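You operate a simulated robot arm through the tools that you are given. There is no shell and no other tool. Be economical: measure what you need, move in short steps, check, and stop when the job is done.

Carry out the task below with a simulated robot arm. There is one attempt and no reset: what you move stays moved.

## Task
Empty both pockets beside the ball tray into it, then lock it shut.
Fine: pull the tray wide open; each ball in a ring; shut the tray before you lock it.

Only the result counts: the job must be done as asked and must still hold three seconds after the hand-in. Knocking over, shifting, dropping, spilling or breaking anything else fails it.

## Robot
A 7-joint arm with a two-finger parallel gripper, fixed in place. Base frame: the origin is at the foot of the arm, x ahead of it, y to its left, z up. Readings come in mm, degrees, newtons and seconds.
Its first joint turns from -166.0 to 166.0 degrees. Payload 4.4 kg.
Tool frame: the origin (TCP) lies between the finger pads and is the grasp point; the fingertips stand 23 mm ahead of it; z points along the fingers, y is the line along which they close. Largest opening 94 mm; finger width 38, thickness 10; the body of the gripper, 54 by 96 mm, starts 39 mm behind the TCP.
Orientation is told as [roll, pitch, yaw] about the base's x, y, z axes, in that order, counted from this pose: with the fingers straight down and closing along the base's y, the tool's x points along the base's -x, its y along +y and its z along -z.

## Interface
- The arm moves only by the tool send_rows. Its argument "targets" is a list that holds one entry, the list of rows, each a list of 7 numbers: the turn, a rotation vector about the base's x, y, z in rad, then the shift along the base's x, y, z in mm, then the opening, from 0 (shut) to 1 (fully open). In form: [[[rx, ry, rz, dx, dy, dz, grip], ...]]. A call has 1 to 10 rows; each row shifts and turns the commanded pose from where the row before left it. Each row takes 0.2 s and may step no farther than 50 mm and 8.6 degrees from the row before; otherwise, or with a gripper value out of range, the whole call is refused. Where a pose cannot be reached the arm comes as near as it can. A force on the tool above 90 N (or 10 N above the force at the start of the call, whichever is more), or a blocked arm, ends the call early, and 0.2 s more pass. The fingers move at their own pace (about 72 mm/s each) and stop on an object; they squeeze with about 22 N. The grip force told is the motor's: it shows also when the fingers shut on nothing. Time passes only in rows, and 0.2 s behind the last, so rows that do not move let the fingers close. The reply holds the time, the measured pose of the TCP, the force on the tool along the base axes, the opening and the grip force, in the units named above and with some noise, with the torque about the TCP (base axes, N m) and any sound that the robot's microphone picked up.
- Cameras (640 x 400 px; columns grow to the right, rows downward): "scene" is fixed at [222.9, 501.9, 1201]; the picture's right is [0.31, -0.95, 0.00], its down [-0.75, -0.24, -0.62] and it looks along [0.59, 0.19, -0.78] (base axes); focal length 217 px, centre (320, 200). "wrist" rides on the gripper at [86, 16, -75] in the tool frame; the picture's right is [-0.18, 0.98, 0.00], its down [-0.58, -0.11, -0.81] and it looks along [-0.79, -0.15, 0.59] (tool axes); focal length 243 px, centre (320, 200). There is no depth. A picture from a camera that has moved, and an enlarged one, comes with that camera's place and axes in the base frame and with its lens.
- get_image(camera): a new picture of that camera. The clock stands still meanwhile.
- close_up(camera, box): a new picture of the part [left, top, right, bottom] of that camera's present view, enlarged. The clock stands still meanwhile.
- sign_off(): hands the job in; it is judged then, once.

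Go step by step. Nothing tells you positions but the pictures and the camera data: compare them with the known pose of the tool, close in by small moves and look again before you grip or let go. The budget is 120 turns and 64 pictures, counting those below and the enlarged ones. Unless the task says otherwise, let go and move clear before handing in, and close with one line.

The tools are called after "Call:" by a JSON object that holds its "name" and its "arguments". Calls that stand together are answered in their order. send_rows: Moves the arm, as the interface text tells. Its arguments: {"type":"object","properties":{"targets":{"type":"array","items":{"type":"array","items":{"type":"array","items":{"type":"number"}}}}},"required":["targets"]} The other tools are called the same way: get_image (camera) takes a picture; close_up (camera, box) takes an enlarged picture of a part of a camera's view; sign_off () hands the job in.

At the start:

```text
time_s: 0.0
tool_pos: [511.2, 573.1, 1005.8]
ee_rot: [0.0, 0.0, 0.0]
wrist_force: [-1.1, -0.2, 0.4]
torque: [0.03, 0.0, 0.0]
finger_gap: 94.0
grip_force: 0.0
```

scene: 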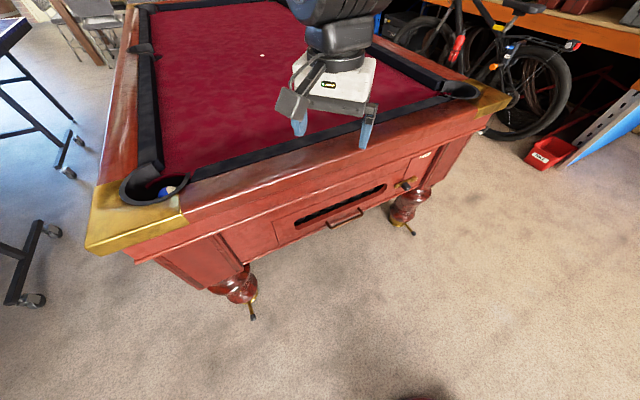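
wrist: 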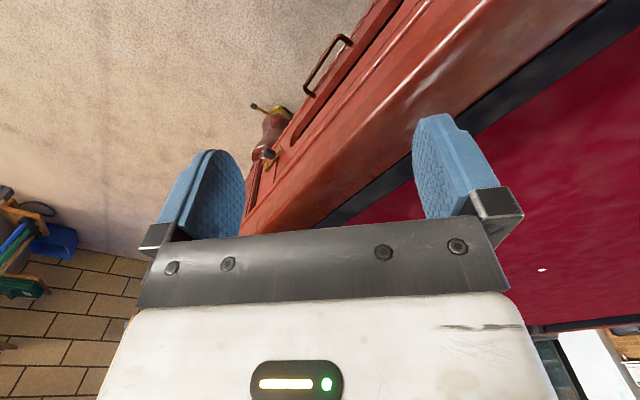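

I see a pool table with a ball in the left corner pocket, a front tray with a handle, and a brass knob or lock on its right. I'll look closer before moving.

Call:
{"name": "close_up", "arguments": {"camera": "scene", "box": [80, 140, 280, 265]}}

Call:
{"name": "close_up", "arguments": {"camera": "scene", "box": [260, 140, 460, 265]}}

Call:
{"name": "close_up", "arguments": {"camera": "scene", "box": [400, 60, 540, 148]}}

```text
3.20 times, centred on (180, 202) of scene
camera zoom: at [222.9, 501.9, 1201.0], right [0.31, -0.95, 0.0], down [-0.75, -0.24, -0.62], along [0.59, 0.19, -0.78], focal length 694 px, centre (768, 192)
```

zoom: 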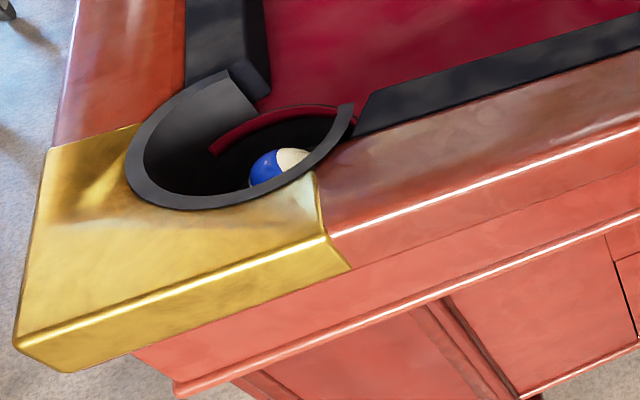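

```text
3.20 times, centred on (360, 202) of scene
camera zoom: at [222.9, 501.9, 1201.0], right [0.31, -0.95, 0.0], down [-0.75, -0.24, -0.62], along [0.59, 0.19, -0.78], focal length 694 px, centre (192, 192)
```

zoom: 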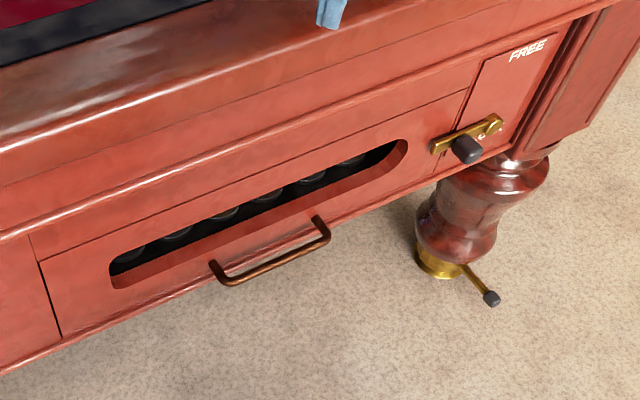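

```text
4.55 times, centred on (470, 104) of scene
camera zoom: at [222.9, 501.9, 1201.0], right [0.31, -0.95, 0.0], down [-0.75, -0.24, -0.62], along [0.59, 0.19, -0.78], focal length 986 px, centre (-362, 636)
```

zoom: 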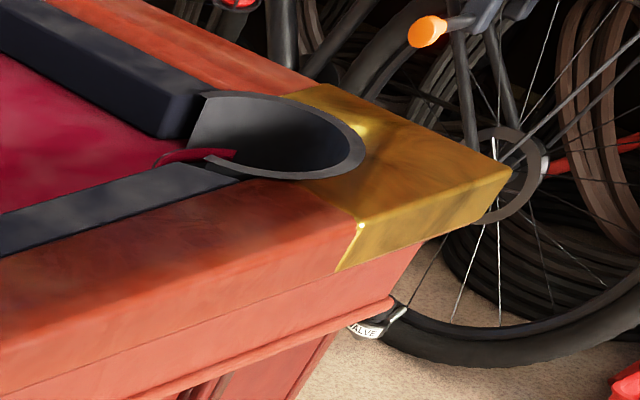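

The tray holds rings behind a slot, the front face runs at about 45° to the base axes, and one ball sits in the left pocket. I'll yaw the wrist camera and move toward the left pocket to triangulate.

Call:
{"name": "send_rows", "arguments": {"targets": [[[0, 0, 0.13, -20, 27, 0, 1], [0, 0, 0.13, -20, 27, 0, 1], [0, 0, 0.13, -20, 27, 0, 1], [0, 0, 0.13, -20, 27, 0, 1], [0, 0, 0.13, -20, 27, 0, 1], [0, 0, 0.13, -20, 27, 0, 1]]]}}

Call:
{"name": "get_image", "arguments": {"camera": "wrist"}}

Call:
{"name": "get_image", "arguments": {"camera": "scene"}}

```text
time_s: 1.4
tool_pos: [391.4, 734.8, 1007.1]
ee_rot: [0.0, 0.0, 44.7]
wrist_force: [-1.1, -0.1, -1.3]
torque: [-0.02, -0.01, -0.01]
finger_gap: 94.1
grip_force: 0.0
```

```text
58 pictures are left
camera wrist: at [317.0, 686.9, 1082.1], right [-0.56, 0.83, 0.0], down [0.49, 0.33, 0.81], along [0.67, 0.45, -0.59], focal length 243 px, centre (320, 200)
```

wrist: 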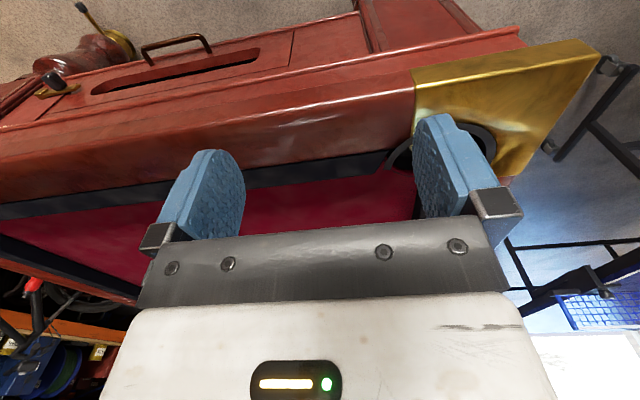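

```text
57 pictures are left
```

scene: 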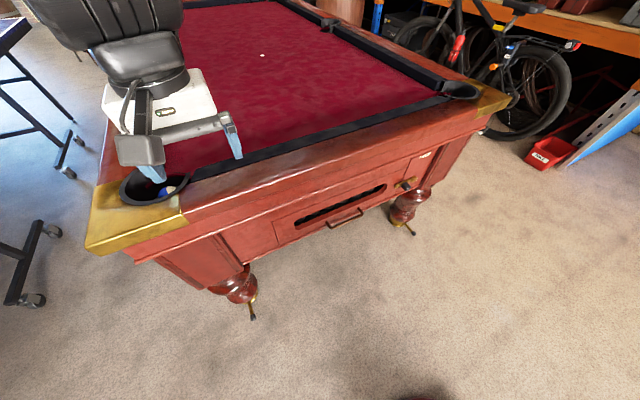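

Rim top triangulates to z≈844, left pocket near (418,950), right near (1108,271). Now I look closer at the latch and both pockets from here.

Call:
{"name": "close_up", "arguments": {"camera": "wrist", "box": [0, 20, 240, 170]}}

Call:
{"name": "close_up", "arguments": {"camera": "scene", "box": [370, 160, 450, 210]}}

```text
2.67 times, centred on (120, 95) of wrist
camera zoom: at [317.0, 686.9, 1082.1], right [-0.56, 0.83, 0.0], down [0.49, 0.33, 0.81], along [0.67, 0.45, -0.59], focal length 647 px, centre (853, 480)
```

zoom: 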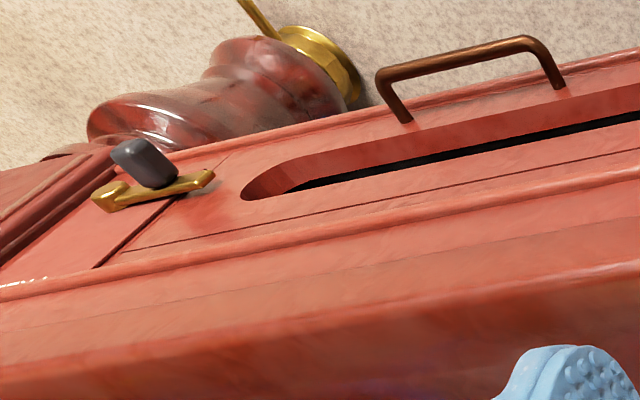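

```text
8.00 times, centred on (410, 185) of scene
camera zoom: at [222.9, 501.9, 1201.0], right [0.31, -0.95, 0.0], down [-0.75, -0.24, -0.62], along [0.59, 0.19, -0.78], focal length 1736 px, centre (-400, 320)
```

zoom: 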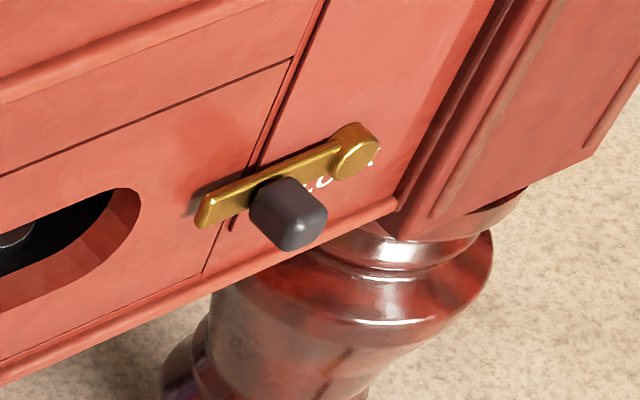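

The latch bar pivots on its right end and lies across the tray edge ("LOCK"), with "FREE" marked above. So it must be turned up first; I'll bring the gripper around to face the front, horizontal, with the camera on the left side.

Call:
{"name": "send_rows", "arguments": {"targets": [[[0, 0, -0.145, 10, -40, 0, 1], [0, 0, -0.145, 10, -40, 0, 1], [0, 0, -0.145, 10, -40, 0, 1], [0, 0, -0.145, 10, -40, 0, 1], [0, 0, -0.145, 10, -40, 0, 1], [0, 0, -0.145, 10, -40, -10, 1], [0, 0, -0.145, 10, -40, -10, 1], [0, 0, -0.145, 10, -40, -10, 1], [0, 0, -0.145, 10, -40, -20, 1], [0, 0, -0.145, 10, -40, -20, 1]]]}}

Call:
{"name": "send_rows", "arguments": {"targets": [[[0, 0, -0.12, 20, -20, -35, 1], [0.1033, -0.1017, 0, 20, -20, -35, 1], [0.1033, -0.1017, 0, 15, -15, -40, 1], [0.1033, -0.1017, 0, 15, -15, -40, 1], [0.1033, -0.1017, 0, 15, -15, -40, 1], [0.1033, -0.1017, 0, 15, -15, -40, 1], [0.1033, -0.1017, 0, 15, -15, -40, 1], [0.1033, -0.1017, 0, 15, -15, -40, 1], [0.1033, -0.1017, 0, 15, -15, -40, 1]]]}}

Call:
{"name": "get_image", "arguments": {"camera": "wrist"}}

Call:
{"name": "get_image", "arguments": {"camera": "scene"}}

```text
time_s: 3.6
tool_pos: [491.3, 335.7, 937.4]
ee_rot: [0.0, 0.1, -38.5]
wrist_force: [-1.1, -0.7, 0.4]
torque: [0.02, 0.0, 0.02]
finger_gap: 94.0
grip_force: 0.1
```

```text
time_s: 5.6
tool_pos: [633.2, 188.5, 582.6]
ee_rot: [66.3, 0.7, -44.9]
wrist_force: [-1.9, 0.0, -1.6]
torque: [0.09, -0.14, -0.05]
finger_gap: 94.0
grip_force: 0.1
```

```text
54 pictures are left
camera wrist: at [528.0, 207.1, 629.9], right [0.42, 0.14, 0.9], down [-0.14, -0.97, 0.22], along [0.9, -0.21, -0.38], focal length 243 px, centre (320, 200)
```

wrist: 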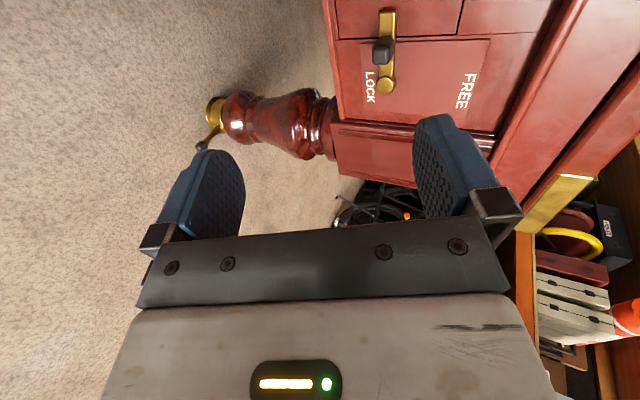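

```text
53 pictures are left
```

scene: 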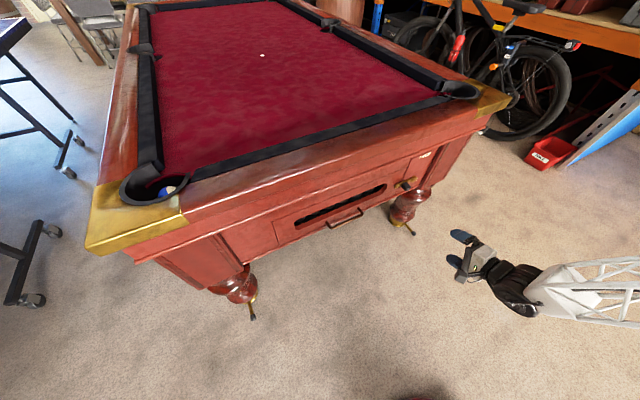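

The latch is confirmed: the bar points left at LOCK, FREE is up, pivot ≈(952,318,540), knob ≈(892,349,538). I'll finish levelling the tool and stop about 65 mm short of the knob.

Call:
{"name": "send_rows", "arguments": {"targets": [[[0.098, -0.0966, 0, 40, 20, -9, 1], [0.098, -0.0966, 0, 40, 20, -9, 1], [0.098, -0.0966, 0, 40, 20, -9, 1], [0, 0, 0, 40, 20, -9, 1], [0, 0, 0, 40, 20, -9, 1]]]}}

Call:
{"name": "get_image", "arguments": {"camera": "wrist"}}

```text
time_s: 6.8
tool_pos: [834.9, 290.9, 539.2]
ee_rot: [90.1, 0.7, -44.6]
wrist_force: [-1.0, -0.4, 0.0]
torque: [0.0, 0.01, 0.0]
finger_gap: 94.1
grip_force: 0.1
```

```text
52 pictures are left
camera wrist: at [719.5, 299.0, 558.0], right [0.14, -0.14, 0.98], down [-0.15, -0.98, -0.12], along [0.98, -0.13, -0.16], focal length 243 px, centre (320, 200)
```

wrist: 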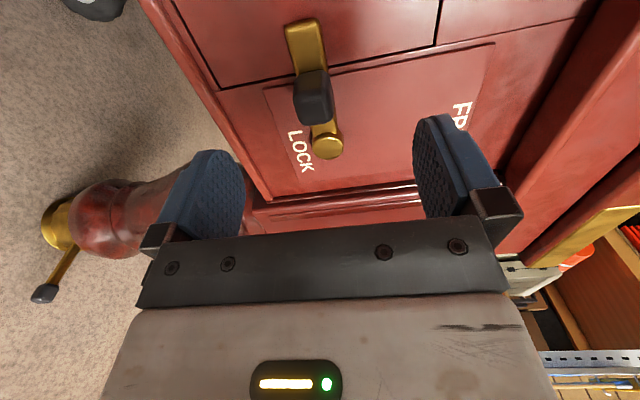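

Knob is on the tool axis (z≈537, lateral offset ~2 mm). I advance 63 mm and close on it.

Call:
{"name": "send_rows", "arguments": {"targets": [[[0, 0, 0, 21.5, 23, -1, 1], [0, 0, 0, 21.5, 23, -1, 1], [0, 0, 0, 0, 0, 0, 0.6], [0, 0, 0, 0, 0, 0, 0], [0, 0, 0, 0, 0, 0, 0], [0, 0, 0, 0, 0, 0, 0]]]}}

Call:
{"name": "get_image", "arguments": {"camera": "wrist"}}

```text
time_s: 8.2
tool_pos: [878.9, 337.0, 537.6]
ee_rot: [90.1, 0.7, -44.5]
wrist_force: [14.3, 10.9, -18.4]
torque: [0.51, 0.99, -0.18]
finger_gap: 26.9
grip_force: 45.5
```

```text
51 pictures are left
camera wrist: at [763.8, 344.3, 556.8], right [0.14, -0.14, 0.98], down [-0.15, -0.98, -0.12], along [0.98, -0.13, -0.16], focal length 243 px, centre (320, 200)
```

wrist: 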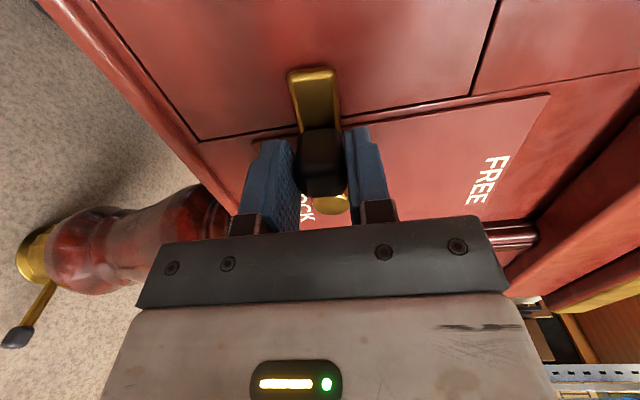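

The knob is firmly held (27 mm). I swing it along a 64 mm arc about the pivot, first half with matching tool roll.

Call:
{"name": "send_rows", "arguments": {"targets": [[[0.0918, 0.0933, 0, 0.39, -0.39, 8.35, 0], [0.0918, 0.0933, 0, 1.16, -1.14, 8.21, 0], [0.0918, 0.0933, 0, 1.92, -1.89, 7.93, 0], [0.0918, 0.0933, 0, 2.64, -2.6, 7.51, 0], [0.0918, 0.0933, 0, 3.31, -3.26, 6.96, 0], [0.0918, 0.0933, 0, 3.93, -3.87, 6.29, 0]]]}}

```text
time_s: 9.6
tool_pos: [891.1, 324.9, 583.1]
ee_rot: [89.8, 45.8, -44.6]
wrist_force: [6.6, -3.0, -29.7]
torque: [0.37, 1.1, -0.7]
finger_gap: 25.7
grip_force: 45.4
```

Call:
{"name": "send_rows", "arguments": {"targets": [[[0.0918, 0.0933, 0, 4.48, -4.41, 5.52, 0], [0.0918, 0.0933, 0, 4.96, -4.88, 4.65, 0], [0.0918, 0.0933, 0, 5.35, -5.27, 3.71, 0], [0.0918, 0.0933, 0, 5.65, -5.56, 2.69, 0], [0.0918, 0.0933, 0, 5.85, -5.76, 1.63, 0], [0.0918, 0.0933, 0, 5.95, -5.86, 0.55, 0]]]}}

Call:
{"name": "get_image", "arguments": {"camera": "wrist"}}

```text
time_s: 11.0
tool_pos: [925.8, 291.9, 602.1]
ee_rot: [-84.9, 89.1, 140.4]
wrist_force: [-13.1, -12.2, -21.7]
torque: [0.01, 0.02, -0.53]
finger_gap: 25.7
grip_force: 45.5
```

```text
50 pictures are left
camera wrist: at [884.1, 226.8, 689.8], right [0.7, -0.69, -0.2], down [-0.65, -0.49, -0.58], along [0.3, 0.53, -0.79], focal length 243 px, centre (320, 200)
```

wrist: 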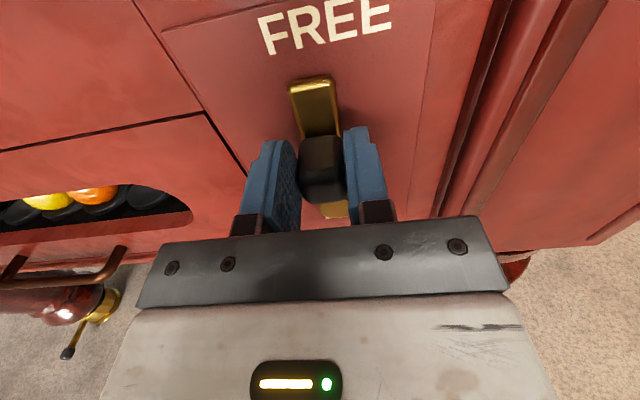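

The bar now points to FREE. I release, back away, and roll the tool back so the fingers close vertically for the handle.

Call:
{"name": "send_rows", "arguments": {"targets": [[[0, 0, 0, 0, 0, 0, 0.6], [0, 0, 0, 0, 0, 0, 0.7], [0, 0, 0, 0, 0, 0, 0.7], [0, 0, 0, -28, -28.5, 0, 0.7], [0, 0, 0, -28, -28.5, 0, 0.7], [0, 0, 0, -20, -20, 0, 0.7]]]}}

Call:
{"name": "send_rows", "arguments": {"targets": [[[-0.1, -0.1016, 0, -24, 24, -8, 0.7], [-0.1, -0.1016, 0, -24, 24, -8, 0.7], [-0.1, -0.1016, 0, -24, 24, -9, 0.7], [-0.1, -0.1016, 0, -24, 24, -9, 0.7], [-0.1, -0.1016, 0, -24, 24, -9, 0.7], [-0.1, -0.1016, 0, -24, 24, -9, 0.7], [-0.1, -0.1016, 0, -24, 24, -9, 0.7], [-0.1, -0.1016, 0, -24, 24, -9, 0.7], [-0.1, -0.1016, 0, 0, 0, -9, 0.7], [-0.1, -0.1016, 0, 0, 0, -9, 0.7]]]}}

Call:
{"name": "get_image", "arguments": {"camera": "wrist"}}

```text
time_s: 12.4
tool_pos: [850.0, 216.5, 604.0]
ee_rot: [-89.2, 89.3, 136.0]
wrist_force: [0.7, -0.2, 0.5]
torque: [-0.06, 0.02, -0.01]
finger_gap: 66.2
grip_force: 0.1
```

```text
time_s: 14.6
tool_pos: [657.4, 406.5, 514.1]
ee_rot: [90.0, 8.9, -44.7]
wrist_force: [0.4, 0.6, 0.9]
torque: [-0.02, 0.01, 0.01]
finger_gap: 66.0
grip_force: 0.0
```

```text
49 pictures are left
camera wrist: at [544.7, 412.6, 544.3], right [0.24, -0.24, 0.94], down [-0.17, -0.97, -0.2], along [0.96, -0.11, -0.27], focal length 243 px, centre (320, 200)
```

wrist: 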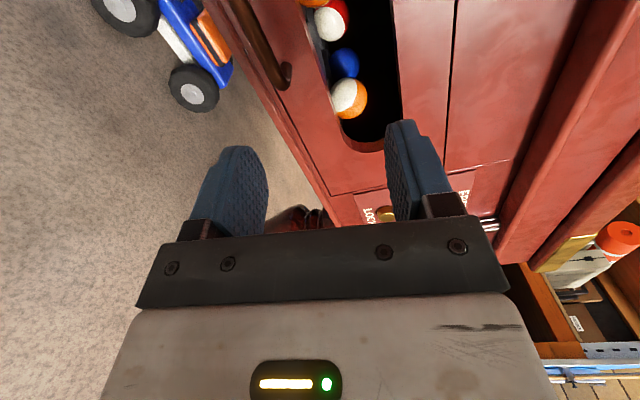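

Balls already sit in some rings; the handle is left of the tool. I finish the roll and shift left in line with its middle, then look.

Call:
{"name": "send_rows", "arguments": {"targets": [[[-0.0545, -0.0555, 0, -27, 26.5, -8, 0.7], [-0.0545, -0.0555, 0, -27, 26.5, -9, 0.7]]]}}

Call:
{"name": "get_image", "arguments": {"camera": "wrist"}}

Call:
{"name": "get_image", "arguments": {"camera": "scene"}}

```text
time_s: 15.2
tool_pos: [644.8, 418.3, 509.9]
ee_rot: [89.8, 6.9, -44.2]
wrist_force: [-2.4, -0.1, -1.5]
torque: [0.06, -0.11, -0.04]
finger_gap: 65.8
grip_force: 0.0
out of reach, approached as far as the arm can: row 1, 2
```

```text
48 pictures are left
camera wrist: at [530.7, 423.3, 536.8], right [0.22, -0.21, 0.95], down [-0.16, -0.97, -0.18], along [0.96, -0.11, -0.24], focal length 243 px, centre (320, 200)
```

wrist: 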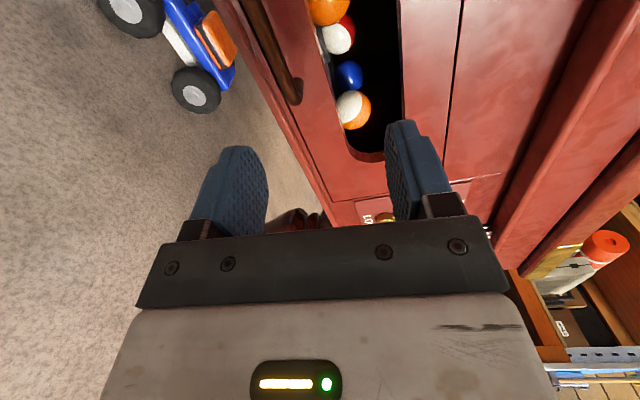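

```text
47 pictures are left
```

scene: 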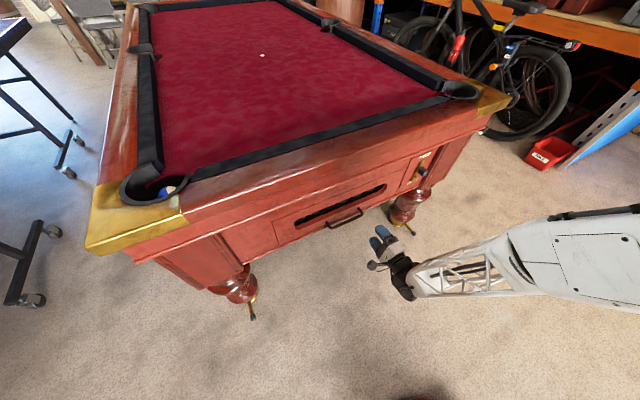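

The arm hits a limit with this level attitude, so I'll tilt the tool downward about 30° and then move left.

Call:
{"name": "send_rows", "arguments": {"targets": [[[-0.0927, 0.0912, 0, 0, 0, 10, 0.7], [-0.0927, 0.0912, 0, 0, 0, 10, 0.7], [-0.0927, 0.0912, 0, -10, 10, 5, 0.7], [-0.0927, 0.0912, 0, -10, 10, 0, 0.7], [0, 0, 0, -10, 10, 0, 0.7]]]}}

```text
time_s: 16.4
tool_pos: [615.6, 447.6, 534.6]
ee_rot: [59.9, 6.4, -47.2]
wrist_force: [-0.4, -0.1, -0.2]
torque: [-0.03, -0.04, 0.02]
finger_gap: 65.8
grip_force: 0.0
```

Call:
{"name": "send_rows", "arguments": {"targets": [[[-0.067, -0.068, 0.055, 10, 18, -2, 0.7], [0, 0, 0, 10, 18, -2, 0.7], [0, 0, 0, 11, 19, -3, 0.7]]]}}

Call:
{"name": "get_image", "arguments": {"camera": "wrist"}}

Call:
{"name": "close_up", "arguments": {"camera": "scene", "box": [290, 160, 450, 260]}}

```text
time_s: 17.2
tool_pos: [644.9, 486.9, 543.6]
ee_rot: [60.0, 1.1, -43.9]
wrist_force: [-0.1, 0.5, -1.0]
torque: [0.02, 0.0, -0.01]
finger_gap: 65.7
grip_force: 0.0
out of reach, approached as far as the arm can: row 2, 3
```

```text
46 pictures are left
camera wrist: at [543.3, 506.1, 597.5], right [0.49, 0.21, 0.85], down [-0.1, -0.95, 0.3], along [0.87, -0.23, -0.44], focal length 243 px, centre (320, 200)
```

wrist: 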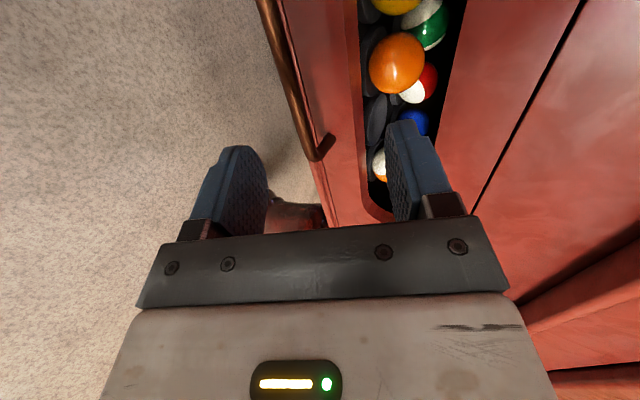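

```text
4.00 times, centred on (370, 210) of scene
camera zoom: at [222.9, 501.9, 1201.0], right [0.31, -0.95, 0.0], down [-0.75, -0.24, -0.62], along [0.59, 0.19, -0.78], focal length 868 px, centre (120, 160)
```

zoom: 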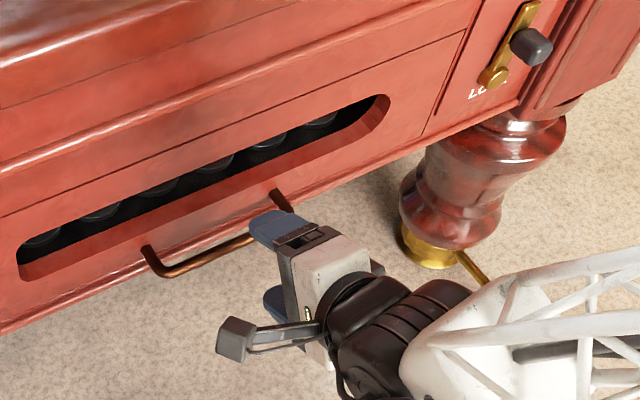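

I'm essentially at the handle's mid position (t≈118 of 36–182). I'll relax the roll slightly and check that going forward-down is reachable, stopping just before the bar.

Call:
{"name": "send_rows", "arguments": {"targets": [[[0.06, 0.061, -0.05, 0, 0, -8, 0.7], [0.03, 0.03, -0.025, 8, 8, -9, 0.7], [0, 0, 0, 10, 10, -9, 0.7]]]}}

Call:
{"name": "get_image", "arguments": {"camera": "wrist"}}

```text
time_s: 18.0
tool_pos: [655.8, 493.3, 535.1]
ee_rot: [59.7, 8.3, -48.2]
wrist_force: [-0.2, 0.9, 0.1]
torque: [-0.01, -0.01, 0.02]
finger_gap: 65.9
grip_force: 0.2
out of reach, approached as far as the arm can: row 2
```

```text
44 pictures are left
camera wrist: at [560.4, 515.2, 599.1], right [0.57, 0.1, 0.81], down [-0.15, -0.96, 0.22], along [0.81, -0.25, -0.54], focal length 243 px, centre (320, 200)
```

wrist: 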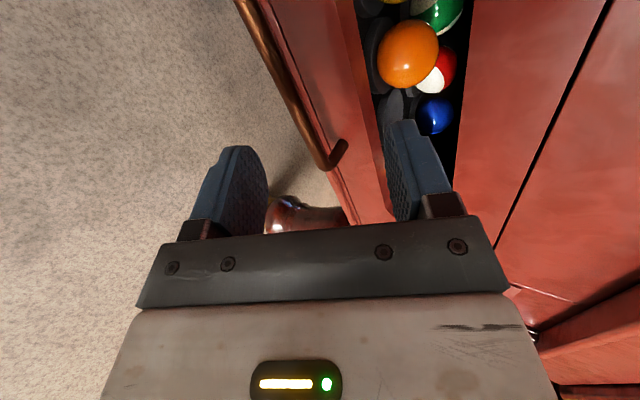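

Call:
{"name": "send_rows", "arguments": {"targets": [[[0, 0, 0, 11, 8, -11, 0.55], [0, 0, 0, 11, 8, -11, 0.5], [0, 0, 0, 12, 7, -11, 0.5]]]}}

Call:
{"name": "get_image", "arguments": {"camera": "wrist"}}

Call:
{"name": "close_up", "arguments": {"camera": "scene", "box": [290, 160, 450, 260]}}

```text
time_s: 18.8
tool_pos: [688.7, 517.7, 502.9]
ee_rot: [59.9, 8.3, -48.7]
wrist_force: [0.6, 0.6, 0.4]
torque: [0.0, -0.01, -0.03]
finger_gap: 47.1
grip_force: 0.0
```

```text
43 pictures are left
camera wrist: at [593.9, 540.2, 566.6], right [0.57, 0.1, 0.81], down [-0.15, -0.96, 0.22], along [0.81, -0.25, -0.53], focal length 243 px, centre (320, 200)
```

wrist: 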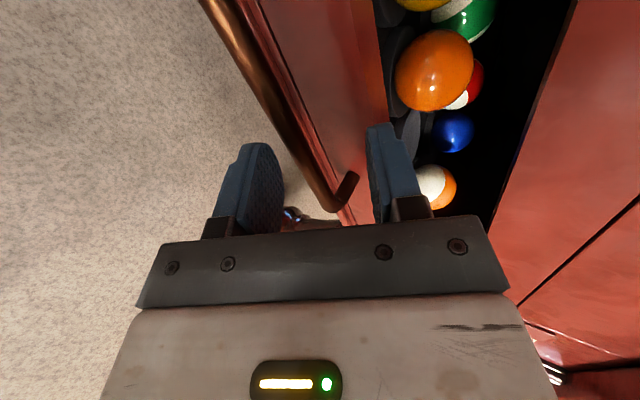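

```text
4.00 times, centred on (370, 210) of scene
camera zoom: at [222.9, 501.9, 1201.0], right [0.31, -0.95, 0.0], down [-0.75, -0.24, -0.62], along [0.59, 0.19, -0.78], focal length 868 px, centre (120, 160)
```

zoom: 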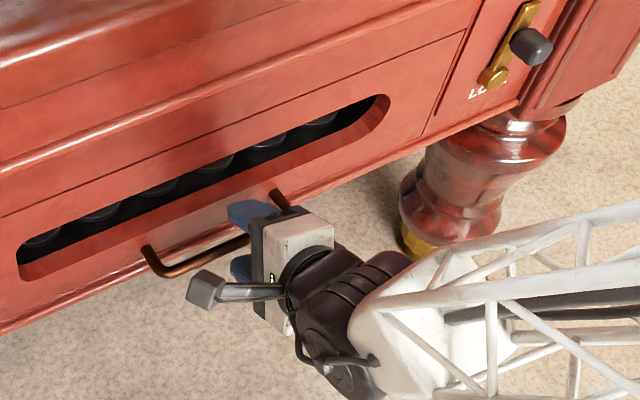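

The bar lies centred between the fingers. Closing.

Call:
{"name": "send_rows", "arguments": {"targets": [[[0, 0, 0, 0, 0, 0, 0], [0, 0, 0, 0, 0, 0, 0], [0, 0, 0, 0, 0, 0, 0]]]}}

```text
time_s: 19.6
tool_pos: [686.8, 517.4, 502.0]
ee_rot: [59.8, 8.2, -48.7]
wrist_force: [-4.3, -3.7, -0.6]
torque: [-0.07, 0.08, -0.12]
finger_gap: 0.1
grip_force: 22.1
```

Call:
{"name": "get_image", "arguments": {"camera": "wrist"}}

Call:
{"name": "close_up", "arguments": {"camera": "scene", "box": [310, 180, 390, 230]}}

```text
41 pictures are left
camera wrist: at [593.5, 539.9, 566.5], right [0.57, 0.1, 0.81], down [-0.15, -0.96, 0.22], along [0.81, -0.25, -0.54], focal length 243 px, centre (320, 200)
```

wrist: 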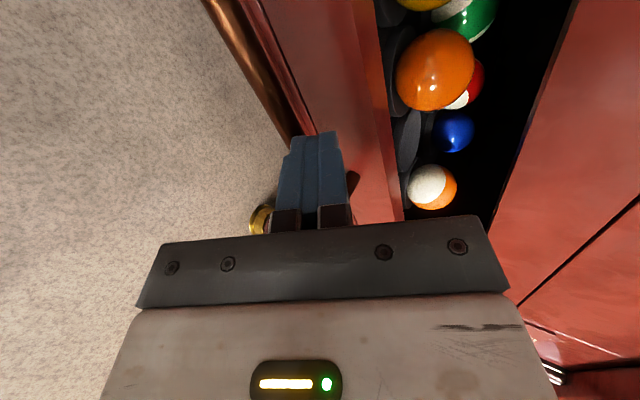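

```text
8.00 times, centred on (350, 205) of scene
camera zoom: at [222.9, 501.9, 1201.0], right [0.31, -0.95, 0.0], down [-0.75, -0.24, -0.62], along [0.59, 0.19, -0.78], focal length 1736 px, centre (80, 160)
```

zoom: 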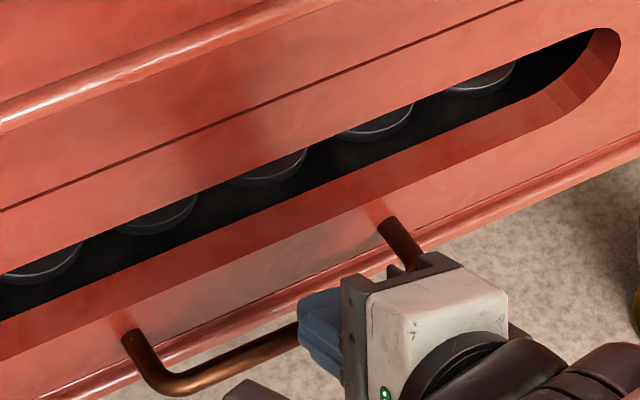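

The fingers closed just short: re-triangulation puts the bar about 6 mm beyond the tips and a little lower. I reopen, advance ~18 mm, and close again.

Call:
{"name": "send_rows", "arguments": {"targets": [[[0, 0, 0, 0, 0, 0, 0.5], [0, 0, 0, 0, 0, 0, 0.5], [0, 0, 0, 4.6, 4.6, -7, 0.5], [0, 0, 0, 4.6, 4.7, -7, 0.5], [0, 0, 0, 0, 0, 0, 0], [0, 0, 0, 0, 0, 0, 0], [0, 0, 0, 0, 0, 0, 0]]]}}

```text
time_s: 20.3
tool_pos: [694.3, 520.8, 509.6]
ee_rot: [60.5, 8.2, -48.5]
wrist_force: [-54.7, -50.3, 96.0]
torque: [-1.51, 0.2, -0.8]
finger_gap: 18.5
grip_force: 0.0
out of reach, approached as far as the arm can: row 3
stopped in row 3: the force on the tool passed its limit at 98 N (the readings are from after the stop); the commanded pose is now the measured one
```

The lower finger pressed on the bar while opening. I back off along the tool axis and look again.

Call:
{"name": "send_rows", "arguments": {"targets": [[[0, 0, 0, -12, -12, 14, 0.2], [0, 0, 0, -12, -12, 14, 0.4], [0, 0, 0, 0, 0, 0, 0.5]]]}}

Call:
{"name": "get_image", "arguments": {"camera": "wrist"}}

Call:
{"name": "close_up", "arguments": {"camera": "scene", "box": [310, 180, 390, 230]}}

```text
time_s: 21.1
tool_pos: [669.3, 496.3, 533.4]
ee_rot: [60.1, 8.2, -48.5]
wrist_force: [-0.7, -0.3, -0.3]
torque: [0.0, 0.0, 0.01]
finger_gap: 46.9
grip_force: 0.0
```

```text
39 pictures are left
camera wrist: at [571.9, 517.2, 597.7], right [0.57, 0.1, 0.82], down [-0.15, -0.96, 0.22], along [0.81, -0.25, -0.53], focal length 243 px, centre (320, 200)
```

wrist: 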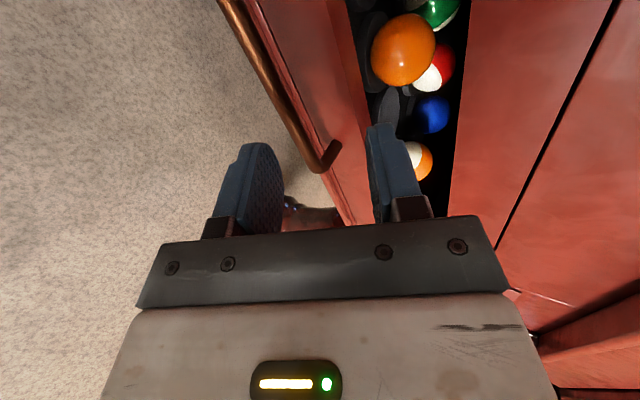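

```text
8.00 times, centred on (350, 205) of scene
camera zoom: at [222.9, 501.9, 1201.0], right [0.31, -0.95, 0.0], down [-0.75, -0.24, -0.62], along [0.59, 0.19, -0.78], focal length 1736 px, centre (80, 160)
```

zoom: 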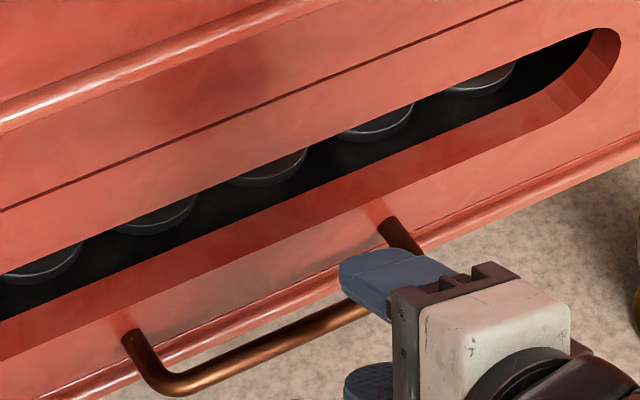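

Better triangulation puts the bar at d≈877, z≈481. I drop perpendicular 18 mm, then advance along the axis and close.

Call:
{"name": "send_rows", "arguments": {"targets": [[[0, 0, 0, -6.5, -6.6, -15.9, 0.45], [0, 0, 0, 12.2, 12.4, -10, 0.45], [0, 0, 0, 12.2, 12.4, -10, 0.45], [0, 0, 0, 12.2, 12.4, -10, 0.45], [0, 0, 0, 0, 0, 0, 0], [0, 0, 0, 0, 0, 0, 0], [0, 0, 0, 0, 0, 0, 0]]]}}

Call:
{"name": "get_image", "arguments": {"camera": "wrist"}}

```text
time_s: 22.7
tool_pos: [695.0, 525.2, 483.5]
ee_rot: [59.8, 8.2, -48.4]
wrist_force: [-9.4, -4.0, -45.0]
torque: [-1.48, -0.75, 1.04]
finger_gap: 17.7
grip_force: 44.7
```

```text
37 pictures are left
camera wrist: at [600.0, 546.8, 548.3], right [0.57, 0.1, 0.81], down [-0.15, -0.96, 0.23], along [0.81, -0.25, -0.54], focal length 243 px, centre (320, 200)
```

wrist: 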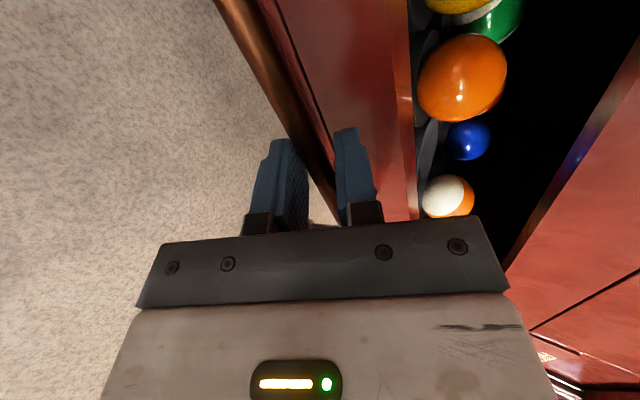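

The handle is gripped. I pull straight out along the tray normal in modest steps.

Call:
{"name": "send_rows", "arguments": {"targets": [[[0, 0, 0, 0, 0, -3, 0], [0, 0, 0, -10.5, -10.7, 0, 0], [0, 0, 0, -14, -14.2, 0, 0], [0, 0, 0, -14, -14.2, 0, 0], [0, 0, 0, -14, -14.2, 0, 0], [0, 0, 0, -14, -14.2, 0, 0]]]}}

```text
time_s: 24.1
tool_pos: [631.6, 458.3, 483.3]
ee_rot: [60.0, 8.4, -48.0]
wrist_force: [-23.9, 22.5, -36.3]
torque: [-1.22, -0.64, 1.16]
finger_gap: 17.5
grip_force: 45.1
```

Call:
{"name": "send_rows", "arguments": {"targets": [[[0, 0, 0, -15.5, -13.2, -2, 0], [0, 0, 0, -14.4, -13.8, 0, 0], [0, 0, 0, -14.3, -13.9, 0, 0], [0, 0, 0, -14.3, -13.9, 0, 0], [0, 0, 0, -14.3, -13.9, 0, 0], [0, 0, 0, -14.3, -13.9, 0, 0]]]}}

Call:
{"name": "close_up", "arguments": {"camera": "scene", "box": [200, 130, 440, 280]}}

```text
time_s: 25.5
tool_pos: [544.9, 376.3, 484.9]
ee_rot: [60.3, 8.5, -48.4]
wrist_force: [27.8, -25.4, 15.9]
torque: [-1.17, -1.48, 0.35]
finger_gap: 17.8
grip_force: 44.5
```

```text
2.67 times, centred on (320, 205) of scene
camera zoom: at [222.9, 501.9, 1201.0], right [0.31, -0.95, 0.0], down [-0.75, -0.24, -0.62], along [0.59, 0.19, -0.78], focal length 579 px, centre (320, 187)
```

zoom: 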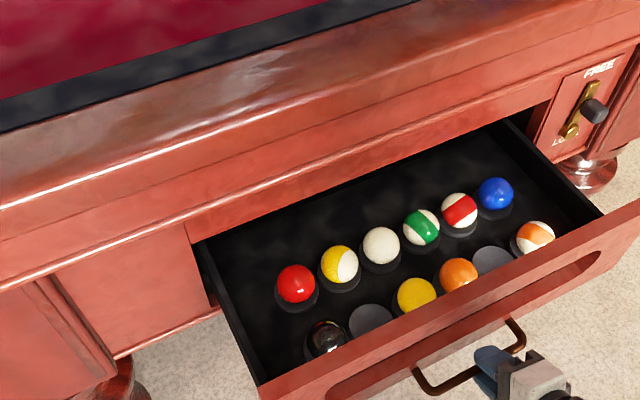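

The tray is about 210 mm out, showing two empty rings in the front row. I keep pulling gently until it meets its stop.

Call:
{"name": "send_rows", "arguments": {"targets": [[[0, 0, 0, -8.5, -11.5, 0, 0], [0, 0, 0, -14.1, -14.1, 0, 0], [0, 0, 0, -14.1, -14.1, 0, 0], [0, 0, 0, -14.1, -14.1, 0, 0]]]}}

```text
time_s: 26.5
tool_pos: [494.3, 323.1, 484.1]
ee_rot: [60.3, 8.2, -48.4]
wrist_force: [-7.6, 6.1, 78.3]
torque: [-0.59, -2.09, 0.48]
finger_gap: 17.7
grip_force: 44.9
```

Call:
{"name": "send_rows", "arguments": {"targets": [[[0, 0, 0, -7, -7, 3, 0], [0, 0, 0, -10, -10, 0, 0], [0, 0, 0, -10, -10, 0, 0]]]}}

Call:
{"name": "get_image", "arguments": {"camera": "scene"}}

```text
time_s: 27.3
tool_pos: [461.4, 293.1, 483.2]
ee_rot: [59.7, 8.4, -48.8]
wrist_force: [1.2, -0.3, 0.9]
torque: [-0.07, 0.07, 0.01]
finger_gap: 0.1
grip_force: 43.0
```

```text
35 pictures are left
```

scene: 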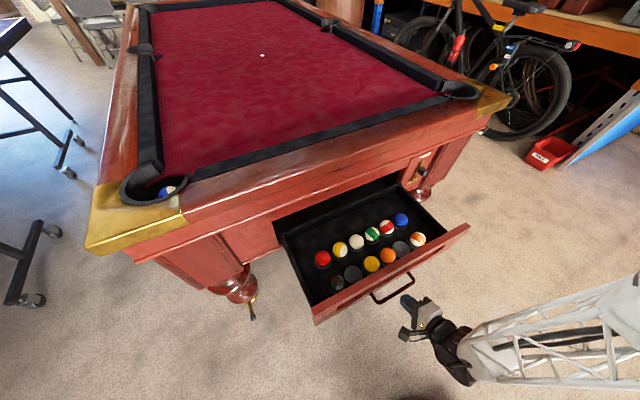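

The tray hit its stop and the fingers slid off cleanly. Close-up of the open tray and pocket.

Call:
{"name": "close_up", "arguments": {"camera": "scene", "box": [260, 170, 480, 307]}}

```text
2.91 times, centred on (370, 238) of scene
camera zoom: at [222.9, 501.9, 1201.0], right [0.31, -0.95, 0.0], down [-0.75, -0.24, -0.62], along [0.59, 0.19, -0.78], focal length 631 px, centre (174, 88)
```

zoom: 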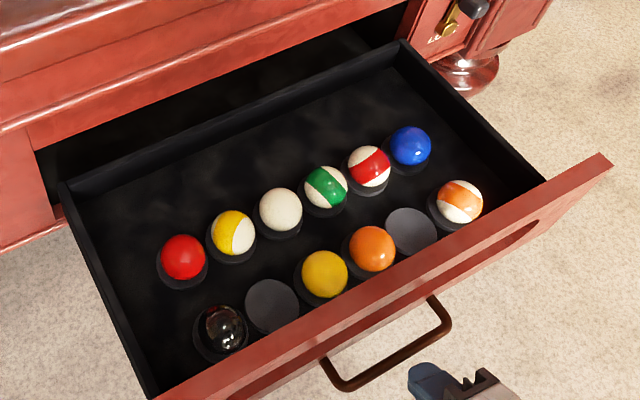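

Front row rings 2 and 5 are empty (ring 1 holds the black ball). Now I lift, bring the tool vertical, and head to the left pocket for a close look.

Call:
{"name": "send_rows", "arguments": {"targets": [[[0, 0, 0, -10, -10, 30, 0.7], [-0.104, 0.104, 0, -10, -10, 45, 0.7], [-0.104, 0.104, 0, 0, 0, 49, 0.7], [-0.104, 0.104, 0, 0, 0, 49, 0.7], [-0.104, 0.104, 0, 0, 0, 49, 0.7], [-0.104, 0.104, 0, 0, 0, 49, 0.7], [-0.104, 0.104, 0, 0, 0, 49, 0.7], [-0.104, 0.104, 0, 0, 0, 49, 0.7], [0, 0, 0.14, 0, 0, 49, 0.7], [0, 0, 0.14, 0, 20, 49, 0.7]]]}}

Call:
{"name": "send_rows", "arguments": {"targets": [[[0, 0, 0.148, -5, 46, 9, 0.7], [0, 0, 0.148, -5, 46, 9, 0.7], [0, 0, 0.148, -5, 46, 9, 0.7], [0, 0, 0.148, -5, 46, 9, 0.7], [0, 0, 0.148, -5, 46, 0, 0.7], [0, 0, 0.148, -5, 46, 0, 0.7], [0, 0, 0.148, -5, 46, 0, 0.7], [0, 0, 0.148, -5, 46, 0, 0.7], [0, 0, 0.148, -5, 46, 0, 0.7], [0, 0, 0.148, -5, 46, 0, 0.7]]]}}

Call:
{"name": "get_image", "arguments": {"camera": "wrist"}}

```text
refused: row 10 steps farther than a row can; nothing moved
```

```text
time_s: 28.6
tool_pos: [447.4, 529.2, 524.5]
ee_rot: [60.0, 8.4, -6.0]
wrist_force: [23.2, -25.7, 3.6]
torque: [0.83, 0.66, -0.7]
finger_gap: 63.5
grip_force: 0.0
stopped in row 6: the force on the tool passed its limit at 144 N (the readings are from after the stop); the commanded pose is now the measured one
```

```text
33 pictures are left
camera wrist: at [362.5, 482.7, 588.8], right [0.35, 0.46, 0.82], down [0.54, -0.81, 0.22], along [0.76, 0.36, -0.53], focal length 243 px, centre (320, 200)
```

wrist: 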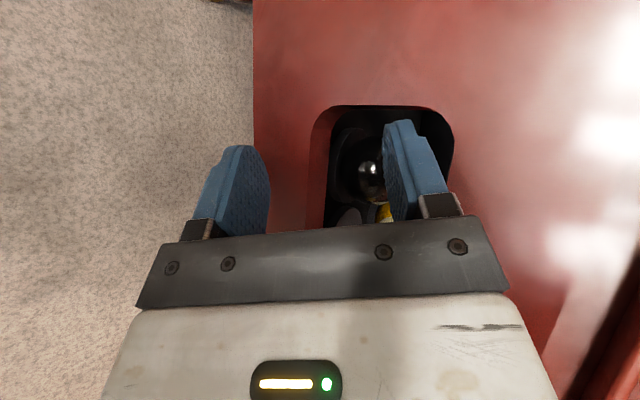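

The first call was refused, so the second swept low and touched the tray front. I check before backing away.

Call:
{"name": "get_image", "arguments": {"camera": "scene"}}

```text
32 pictures are left
```

scene: 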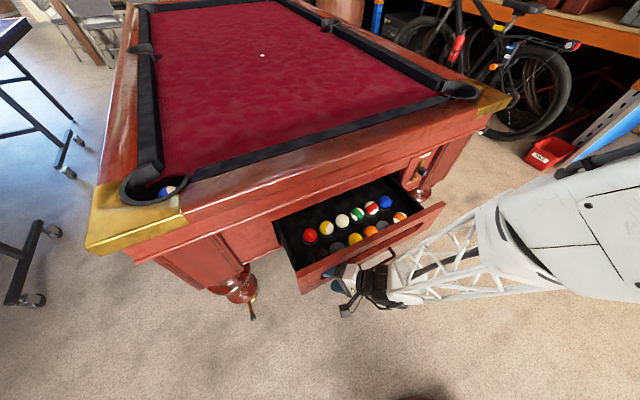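

The tray was nudged in about 80 mm with all balls still seated. I back straight away from its front, then lift.

Call:
{"name": "send_rows", "arguments": {"targets": [[[0, 0, 0, -20, -20, 3, 0.7], [0, 0, 0, -25, -25, 5, 0.7], [0, 0, 0, -25, -25, 10, 0.7], [0, 0, 0, 0, 0, 45, 0.7], [0, 0, 0, 0, 0, 48, 0.7], [0, 0, 0, 0, 0, 48, 0.7]]]}}

Call:
{"name": "close_up", "arguments": {"camera": "scene", "box": [260, 170, 480, 307]}}

```text
time_s: 29.6
tool_pos: [370.7, 456.7, 572.6]
ee_rot: [59.4, 8.8, -5.8]
wrist_force: [5.4, -14.2, -46.9]
torque: [-1.19, 1.04, -0.44]
finger_gap: 19.0
grip_force: 0.1
stopped in row 5: the force on the tool passed its limit at 96 N (the readings are from after the stop); the commanded pose is now the measured one
```

```text
2.91 times, centred on (370, 238) of scene
camera zoom: at [222.9, 501.9, 1201.0], right [0.31, -0.95, 0.0], down [-0.75, -0.24, -0.62], along [0.59, 0.19, -0.78], focal length 631 px, centre (174, 88)
```

zoom: 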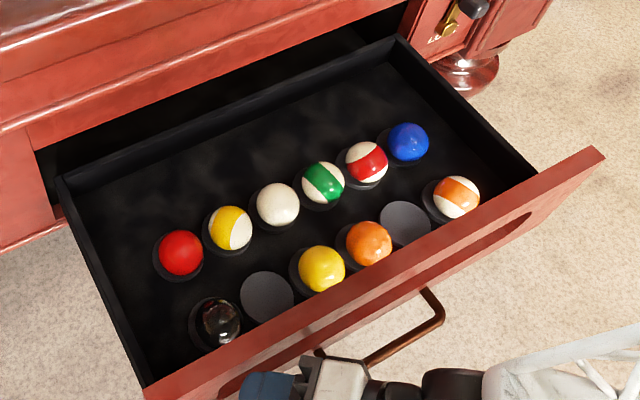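

The upper finger was hooked in the tray's slot and drew the tray back wide open. Let me see how it sits before withdrawing.

Call:
{"name": "get_image", "arguments": {"camera": "wrist"}}

Call:
{"name": "close_up", "arguments": {"camera": "scene", "box": [310, 270, 430, 345]}}

```text
30 pictures are left
camera wrist: at [286.3, 409.7, 638.2], right [0.36, 0.47, 0.81], down [0.55, -0.81, 0.23], along [0.76, 0.36, -0.54], focal length 243 px, centre (320, 200)
```

wrist: 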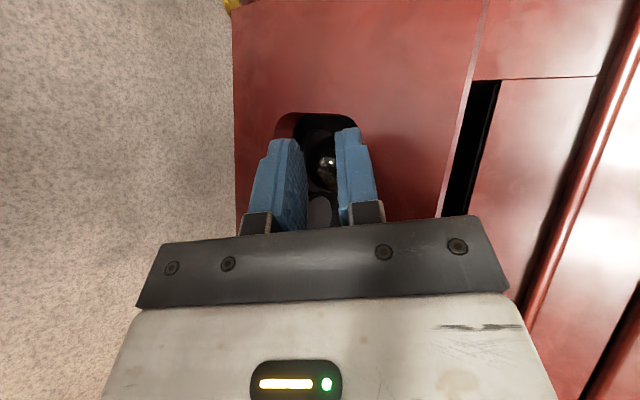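

```text
5.33 times, centred on (370, 308) of scene
camera zoom: at [222.9, 501.9, 1201.0], right [0.31, -0.95, 0.0], down [-0.75, -0.24, -0.62], along [0.59, 0.19, -0.78], focal length 1157 px, centre (53, -373)
```

zoom: 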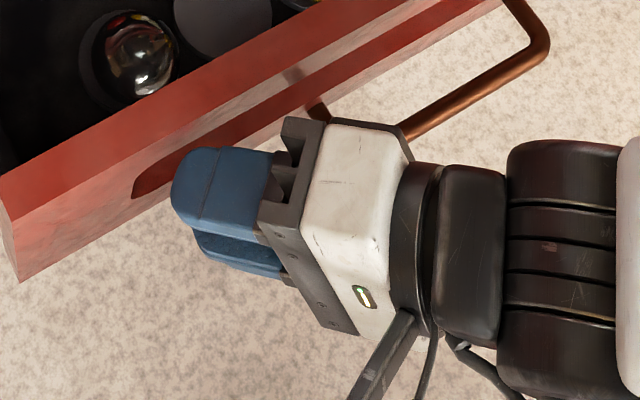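

The upper finger is under the slot's top edge. I narrow the fingers, drop a little, and slide out within the finger plane.

Call:
{"name": "send_rows", "arguments": {"targets": [[[0, 0, 0, 0, 0, -8, 0.2], [0, 0, 0, 0, 0, -6, 0.2], [0, 0, 0, -10, -10, 6, 0.2], [0, 0, 0, -10, -10, 6, 0.2]]]}}

Call:
{"name": "get_image", "arguments": {"camera": "wrist"}}

```text
time_s: 30.6
tool_pos: [353.6, 440.0, 573.1]
ee_rot: [59.9, 8.4, -5.4]
wrist_force: [-0.1, -0.7, -0.4]
torque: [0.03, 0.01, 0.01]
finger_gap: 18.9
grip_force: 0.1
```

```text
28 pictures are left
camera wrist: at [269.6, 392.3, 638.4], right [0.35, 0.46, 0.81], down [0.55, -0.81, 0.22], along [0.76, 0.37, -0.54], focal length 243 px, centre (320, 200)
```

wrist: 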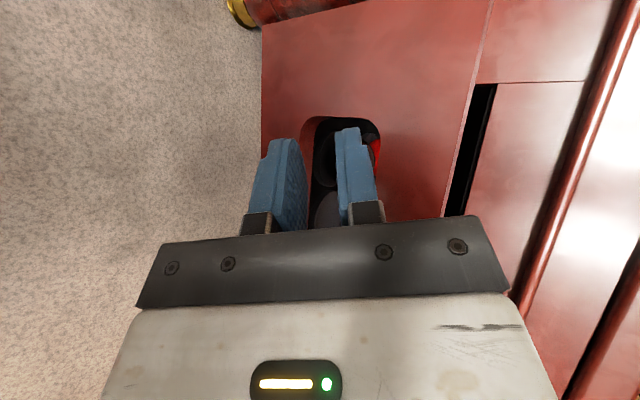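

Free of contact. I retreat further, then rise in a separate call.

Call:
{"name": "send_rows", "arguments": {"targets": [[[0, 0, 0, -14, -14, 6, 0.2], [0, 0, 0, -20, -20, 6, 0.2], [0, 0, 0, -25, -25, 6, 0.2], [0, 0, 0, -25, -25, 10, 0.2], [0, 0, 0, 0, 0, 20, 0.2]]]}}

Call:
{"name": "get_image", "arguments": {"camera": "scene"}}

```text
time_s: 31.8
tool_pos: [270.2, 356.3, 624.4]
ee_rot: [59.8, 8.4, -5.5]
wrist_force: [-0.2, -0.5, -0.6]
torque: [-0.02, 0.0, -0.02]
finger_gap: 18.7
grip_force: 0.1
```

```text
27 pictures are left
```

scene: 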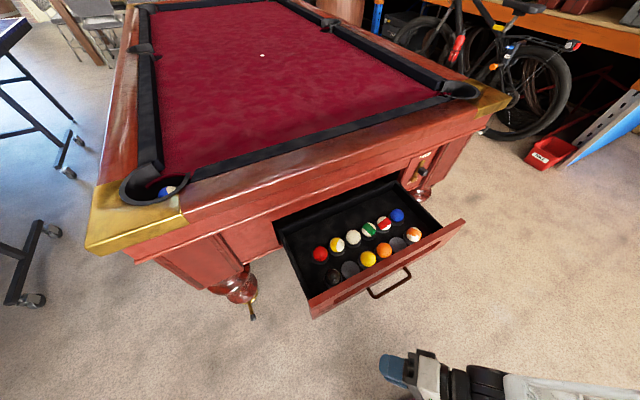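

Clear, with the tray wide open and intact. Now lift and bring the tool vertical.

Call:
{"name": "send_rows", "arguments": {"targets": [[[0, 0, 0, 0, 0, 45, 0.5], [-0.146, 0.0155, 0, 0, 0, 48, 0.5], [-0.146, 0.0155, 0, 0, 0, 48, 0.5], [-0.146, 0.0155, 0, 0, 0, 48, 0.5], [-0.146, 0.0155, 0, 0, 0, 48, 0.5], [-0.146, 0.0155, 0, 0, 0, 48, 0.5], [-0.146, 0.0155, 0, 0, 0, 48, 0.5], [-0.146, 0.0155, 0, 0, 0, 48, 0.5]]]}}

```text
time_s: 33.6
tool_pos: [268.8, 357.5, 1002.9]
ee_rot: [0.5, 4.8, -13.1]
wrist_force: [0.4, -0.4, 0.2]
torque: [-0.01, -0.05, 0.03]
finger_gap: 47.1
grip_force: 0.0
```

Call:
{"name": "send_rows", "arguments": {"targets": [[[0, -0.084, 0, 0, 20, 0, 0.5], [0, 0, 0.148, 12, 45, 0, 0.5], [0, 0, 0.148, 12, 45, 0, 0.5], [0, 0, 0.148, 12, 45, 0, 0.5], [0, 0, 0.148, 12, 45, 0, 0.5], [0, 0, 0.148, 12, 45, 0, 0.5], [0, 0, 0.148, 12, 45, 0, 0.5], [0, 0, 0.148, 12, 45, 0, 0.5], [0, 0, 0.148, 12, 45, 0, 0.5], [0, 0, 0.148, 12, 45, 0, 0.5]]]}}

Call:
{"name": "get_image", "arguments": {"camera": "wrist"}}

```text
time_s: 35.8
tool_pos: [375.3, 781.7, 1002.7]
ee_rot: [1.7, 0.1, 63.5]
wrist_force: [-0.4, 0.3, 0.8]
torque: [0.01, -0.01, -0.01]
finger_gap: 47.1
grip_force: 0.2
```

```text
26 pictures are left
camera wrist: at [323.7, 711.8, 1079.2], right [-0.8, 0.6, 0.03], down [0.38, 0.46, 0.8], along [0.47, 0.65, -0.6], focal length 243 px, centre (320, 200)
```

wrist: 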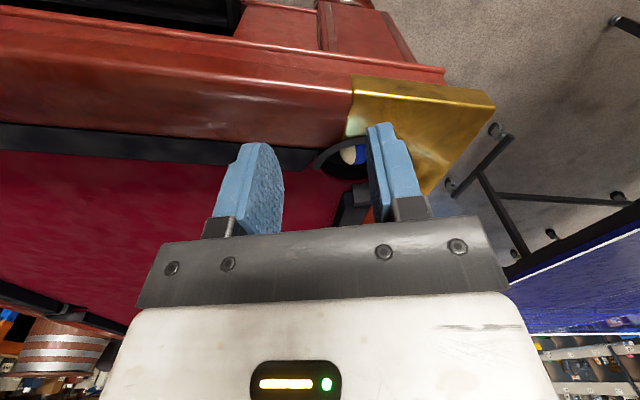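

The ball triangulates to ≈(428, 949, 803). I move over it at a safe height to test vertical reach.

Call:
{"name": "send_rows", "arguments": {"targets": [[[-0.03, 0, 0, 13, 42, -10, 0.8], [0, 0, 0, 13, 42, -10, 0.8], [0, 0, 0, 13, 42, -10, 0.8], [0, 0, 0, 13, 41, -10, 0.8], [0, 0, 0, 0, 0, 0, 0.8]]]}}

Call:
{"name": "get_image", "arguments": {"camera": "wrist"}}

```text
time_s: 37.0
tool_pos: [430.6, 951.1, 961.5]
ee_rot: [0.9, 1.6, 63.3]
wrist_force: [0.8, -0.3, 0.8]
torque: [-0.01, 0.02, 0.02]
finger_gap: 75.3
grip_force: 0.1
```

```text
25 pictures are left
camera wrist: at [377.7, 882.9, 1039.2], right [-0.8, 0.61, 0.01], down [0.38, 0.49, 0.79], along [0.47, 0.63, -0.62], focal length 243 px, centre (320, 200)
```

wrist: 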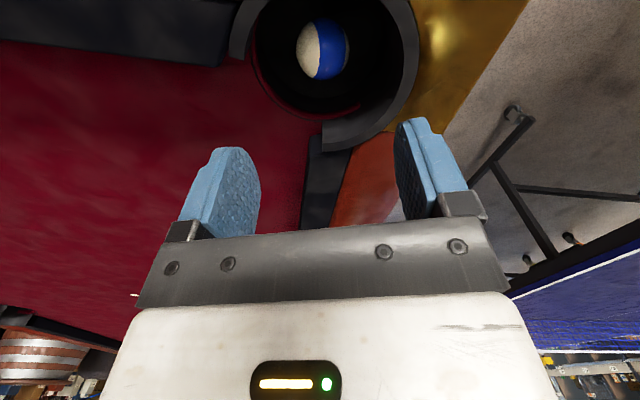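

Reach is fine with the tool vertical. Ball at ≈(429,954,797), ~47 mm across, in a ~106 mm hole; I descend with a modest opening.

Call:
{"name": "send_rows", "arguments": {"targets": [[[0, 0, 0, -2, 1, -35, 0.63], [0, 0, 0, 0, 1, -35, 0.63], [0, 0, 0, 0, 0, -30, 0.63], [0, 0, 0, 0, 0, -20, 0.63], [0, 0, 0, 0, 0, -15, 0.63]]]}}

Call:
{"name": "close_up", "arguments": {"camera": "scene", "box": [80, 120, 280, 245]}}

```text
time_s: 38.2
tool_pos: [428.3, 951.2, 830.0]
ee_rot: [0.8, 1.6, 63.2]
wrist_force: [-0.1, 0.2, 0.7]
torque: [0.02, 0.0, -0.01]
finger_gap: 59.3
grip_force: 0.0
```

```text
3.20 times, centred on (180, 182) of scene
camera zoom: at [222.9, 501.9, 1201.0], right [0.31, -0.95, 0.0], down [-0.75, -0.24, -0.62], along [0.59, 0.19, -0.78], focal length 694 px, centre (768, 256)
```

zoom: 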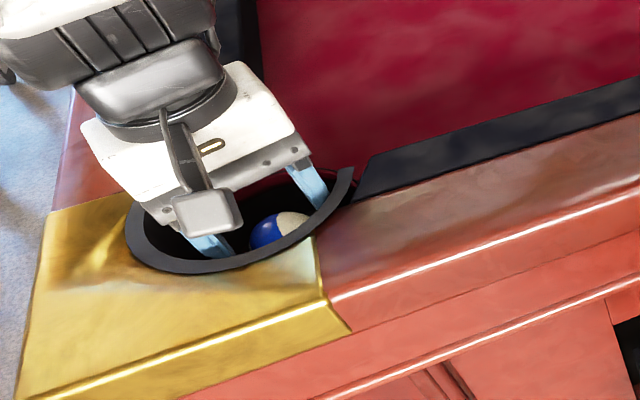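

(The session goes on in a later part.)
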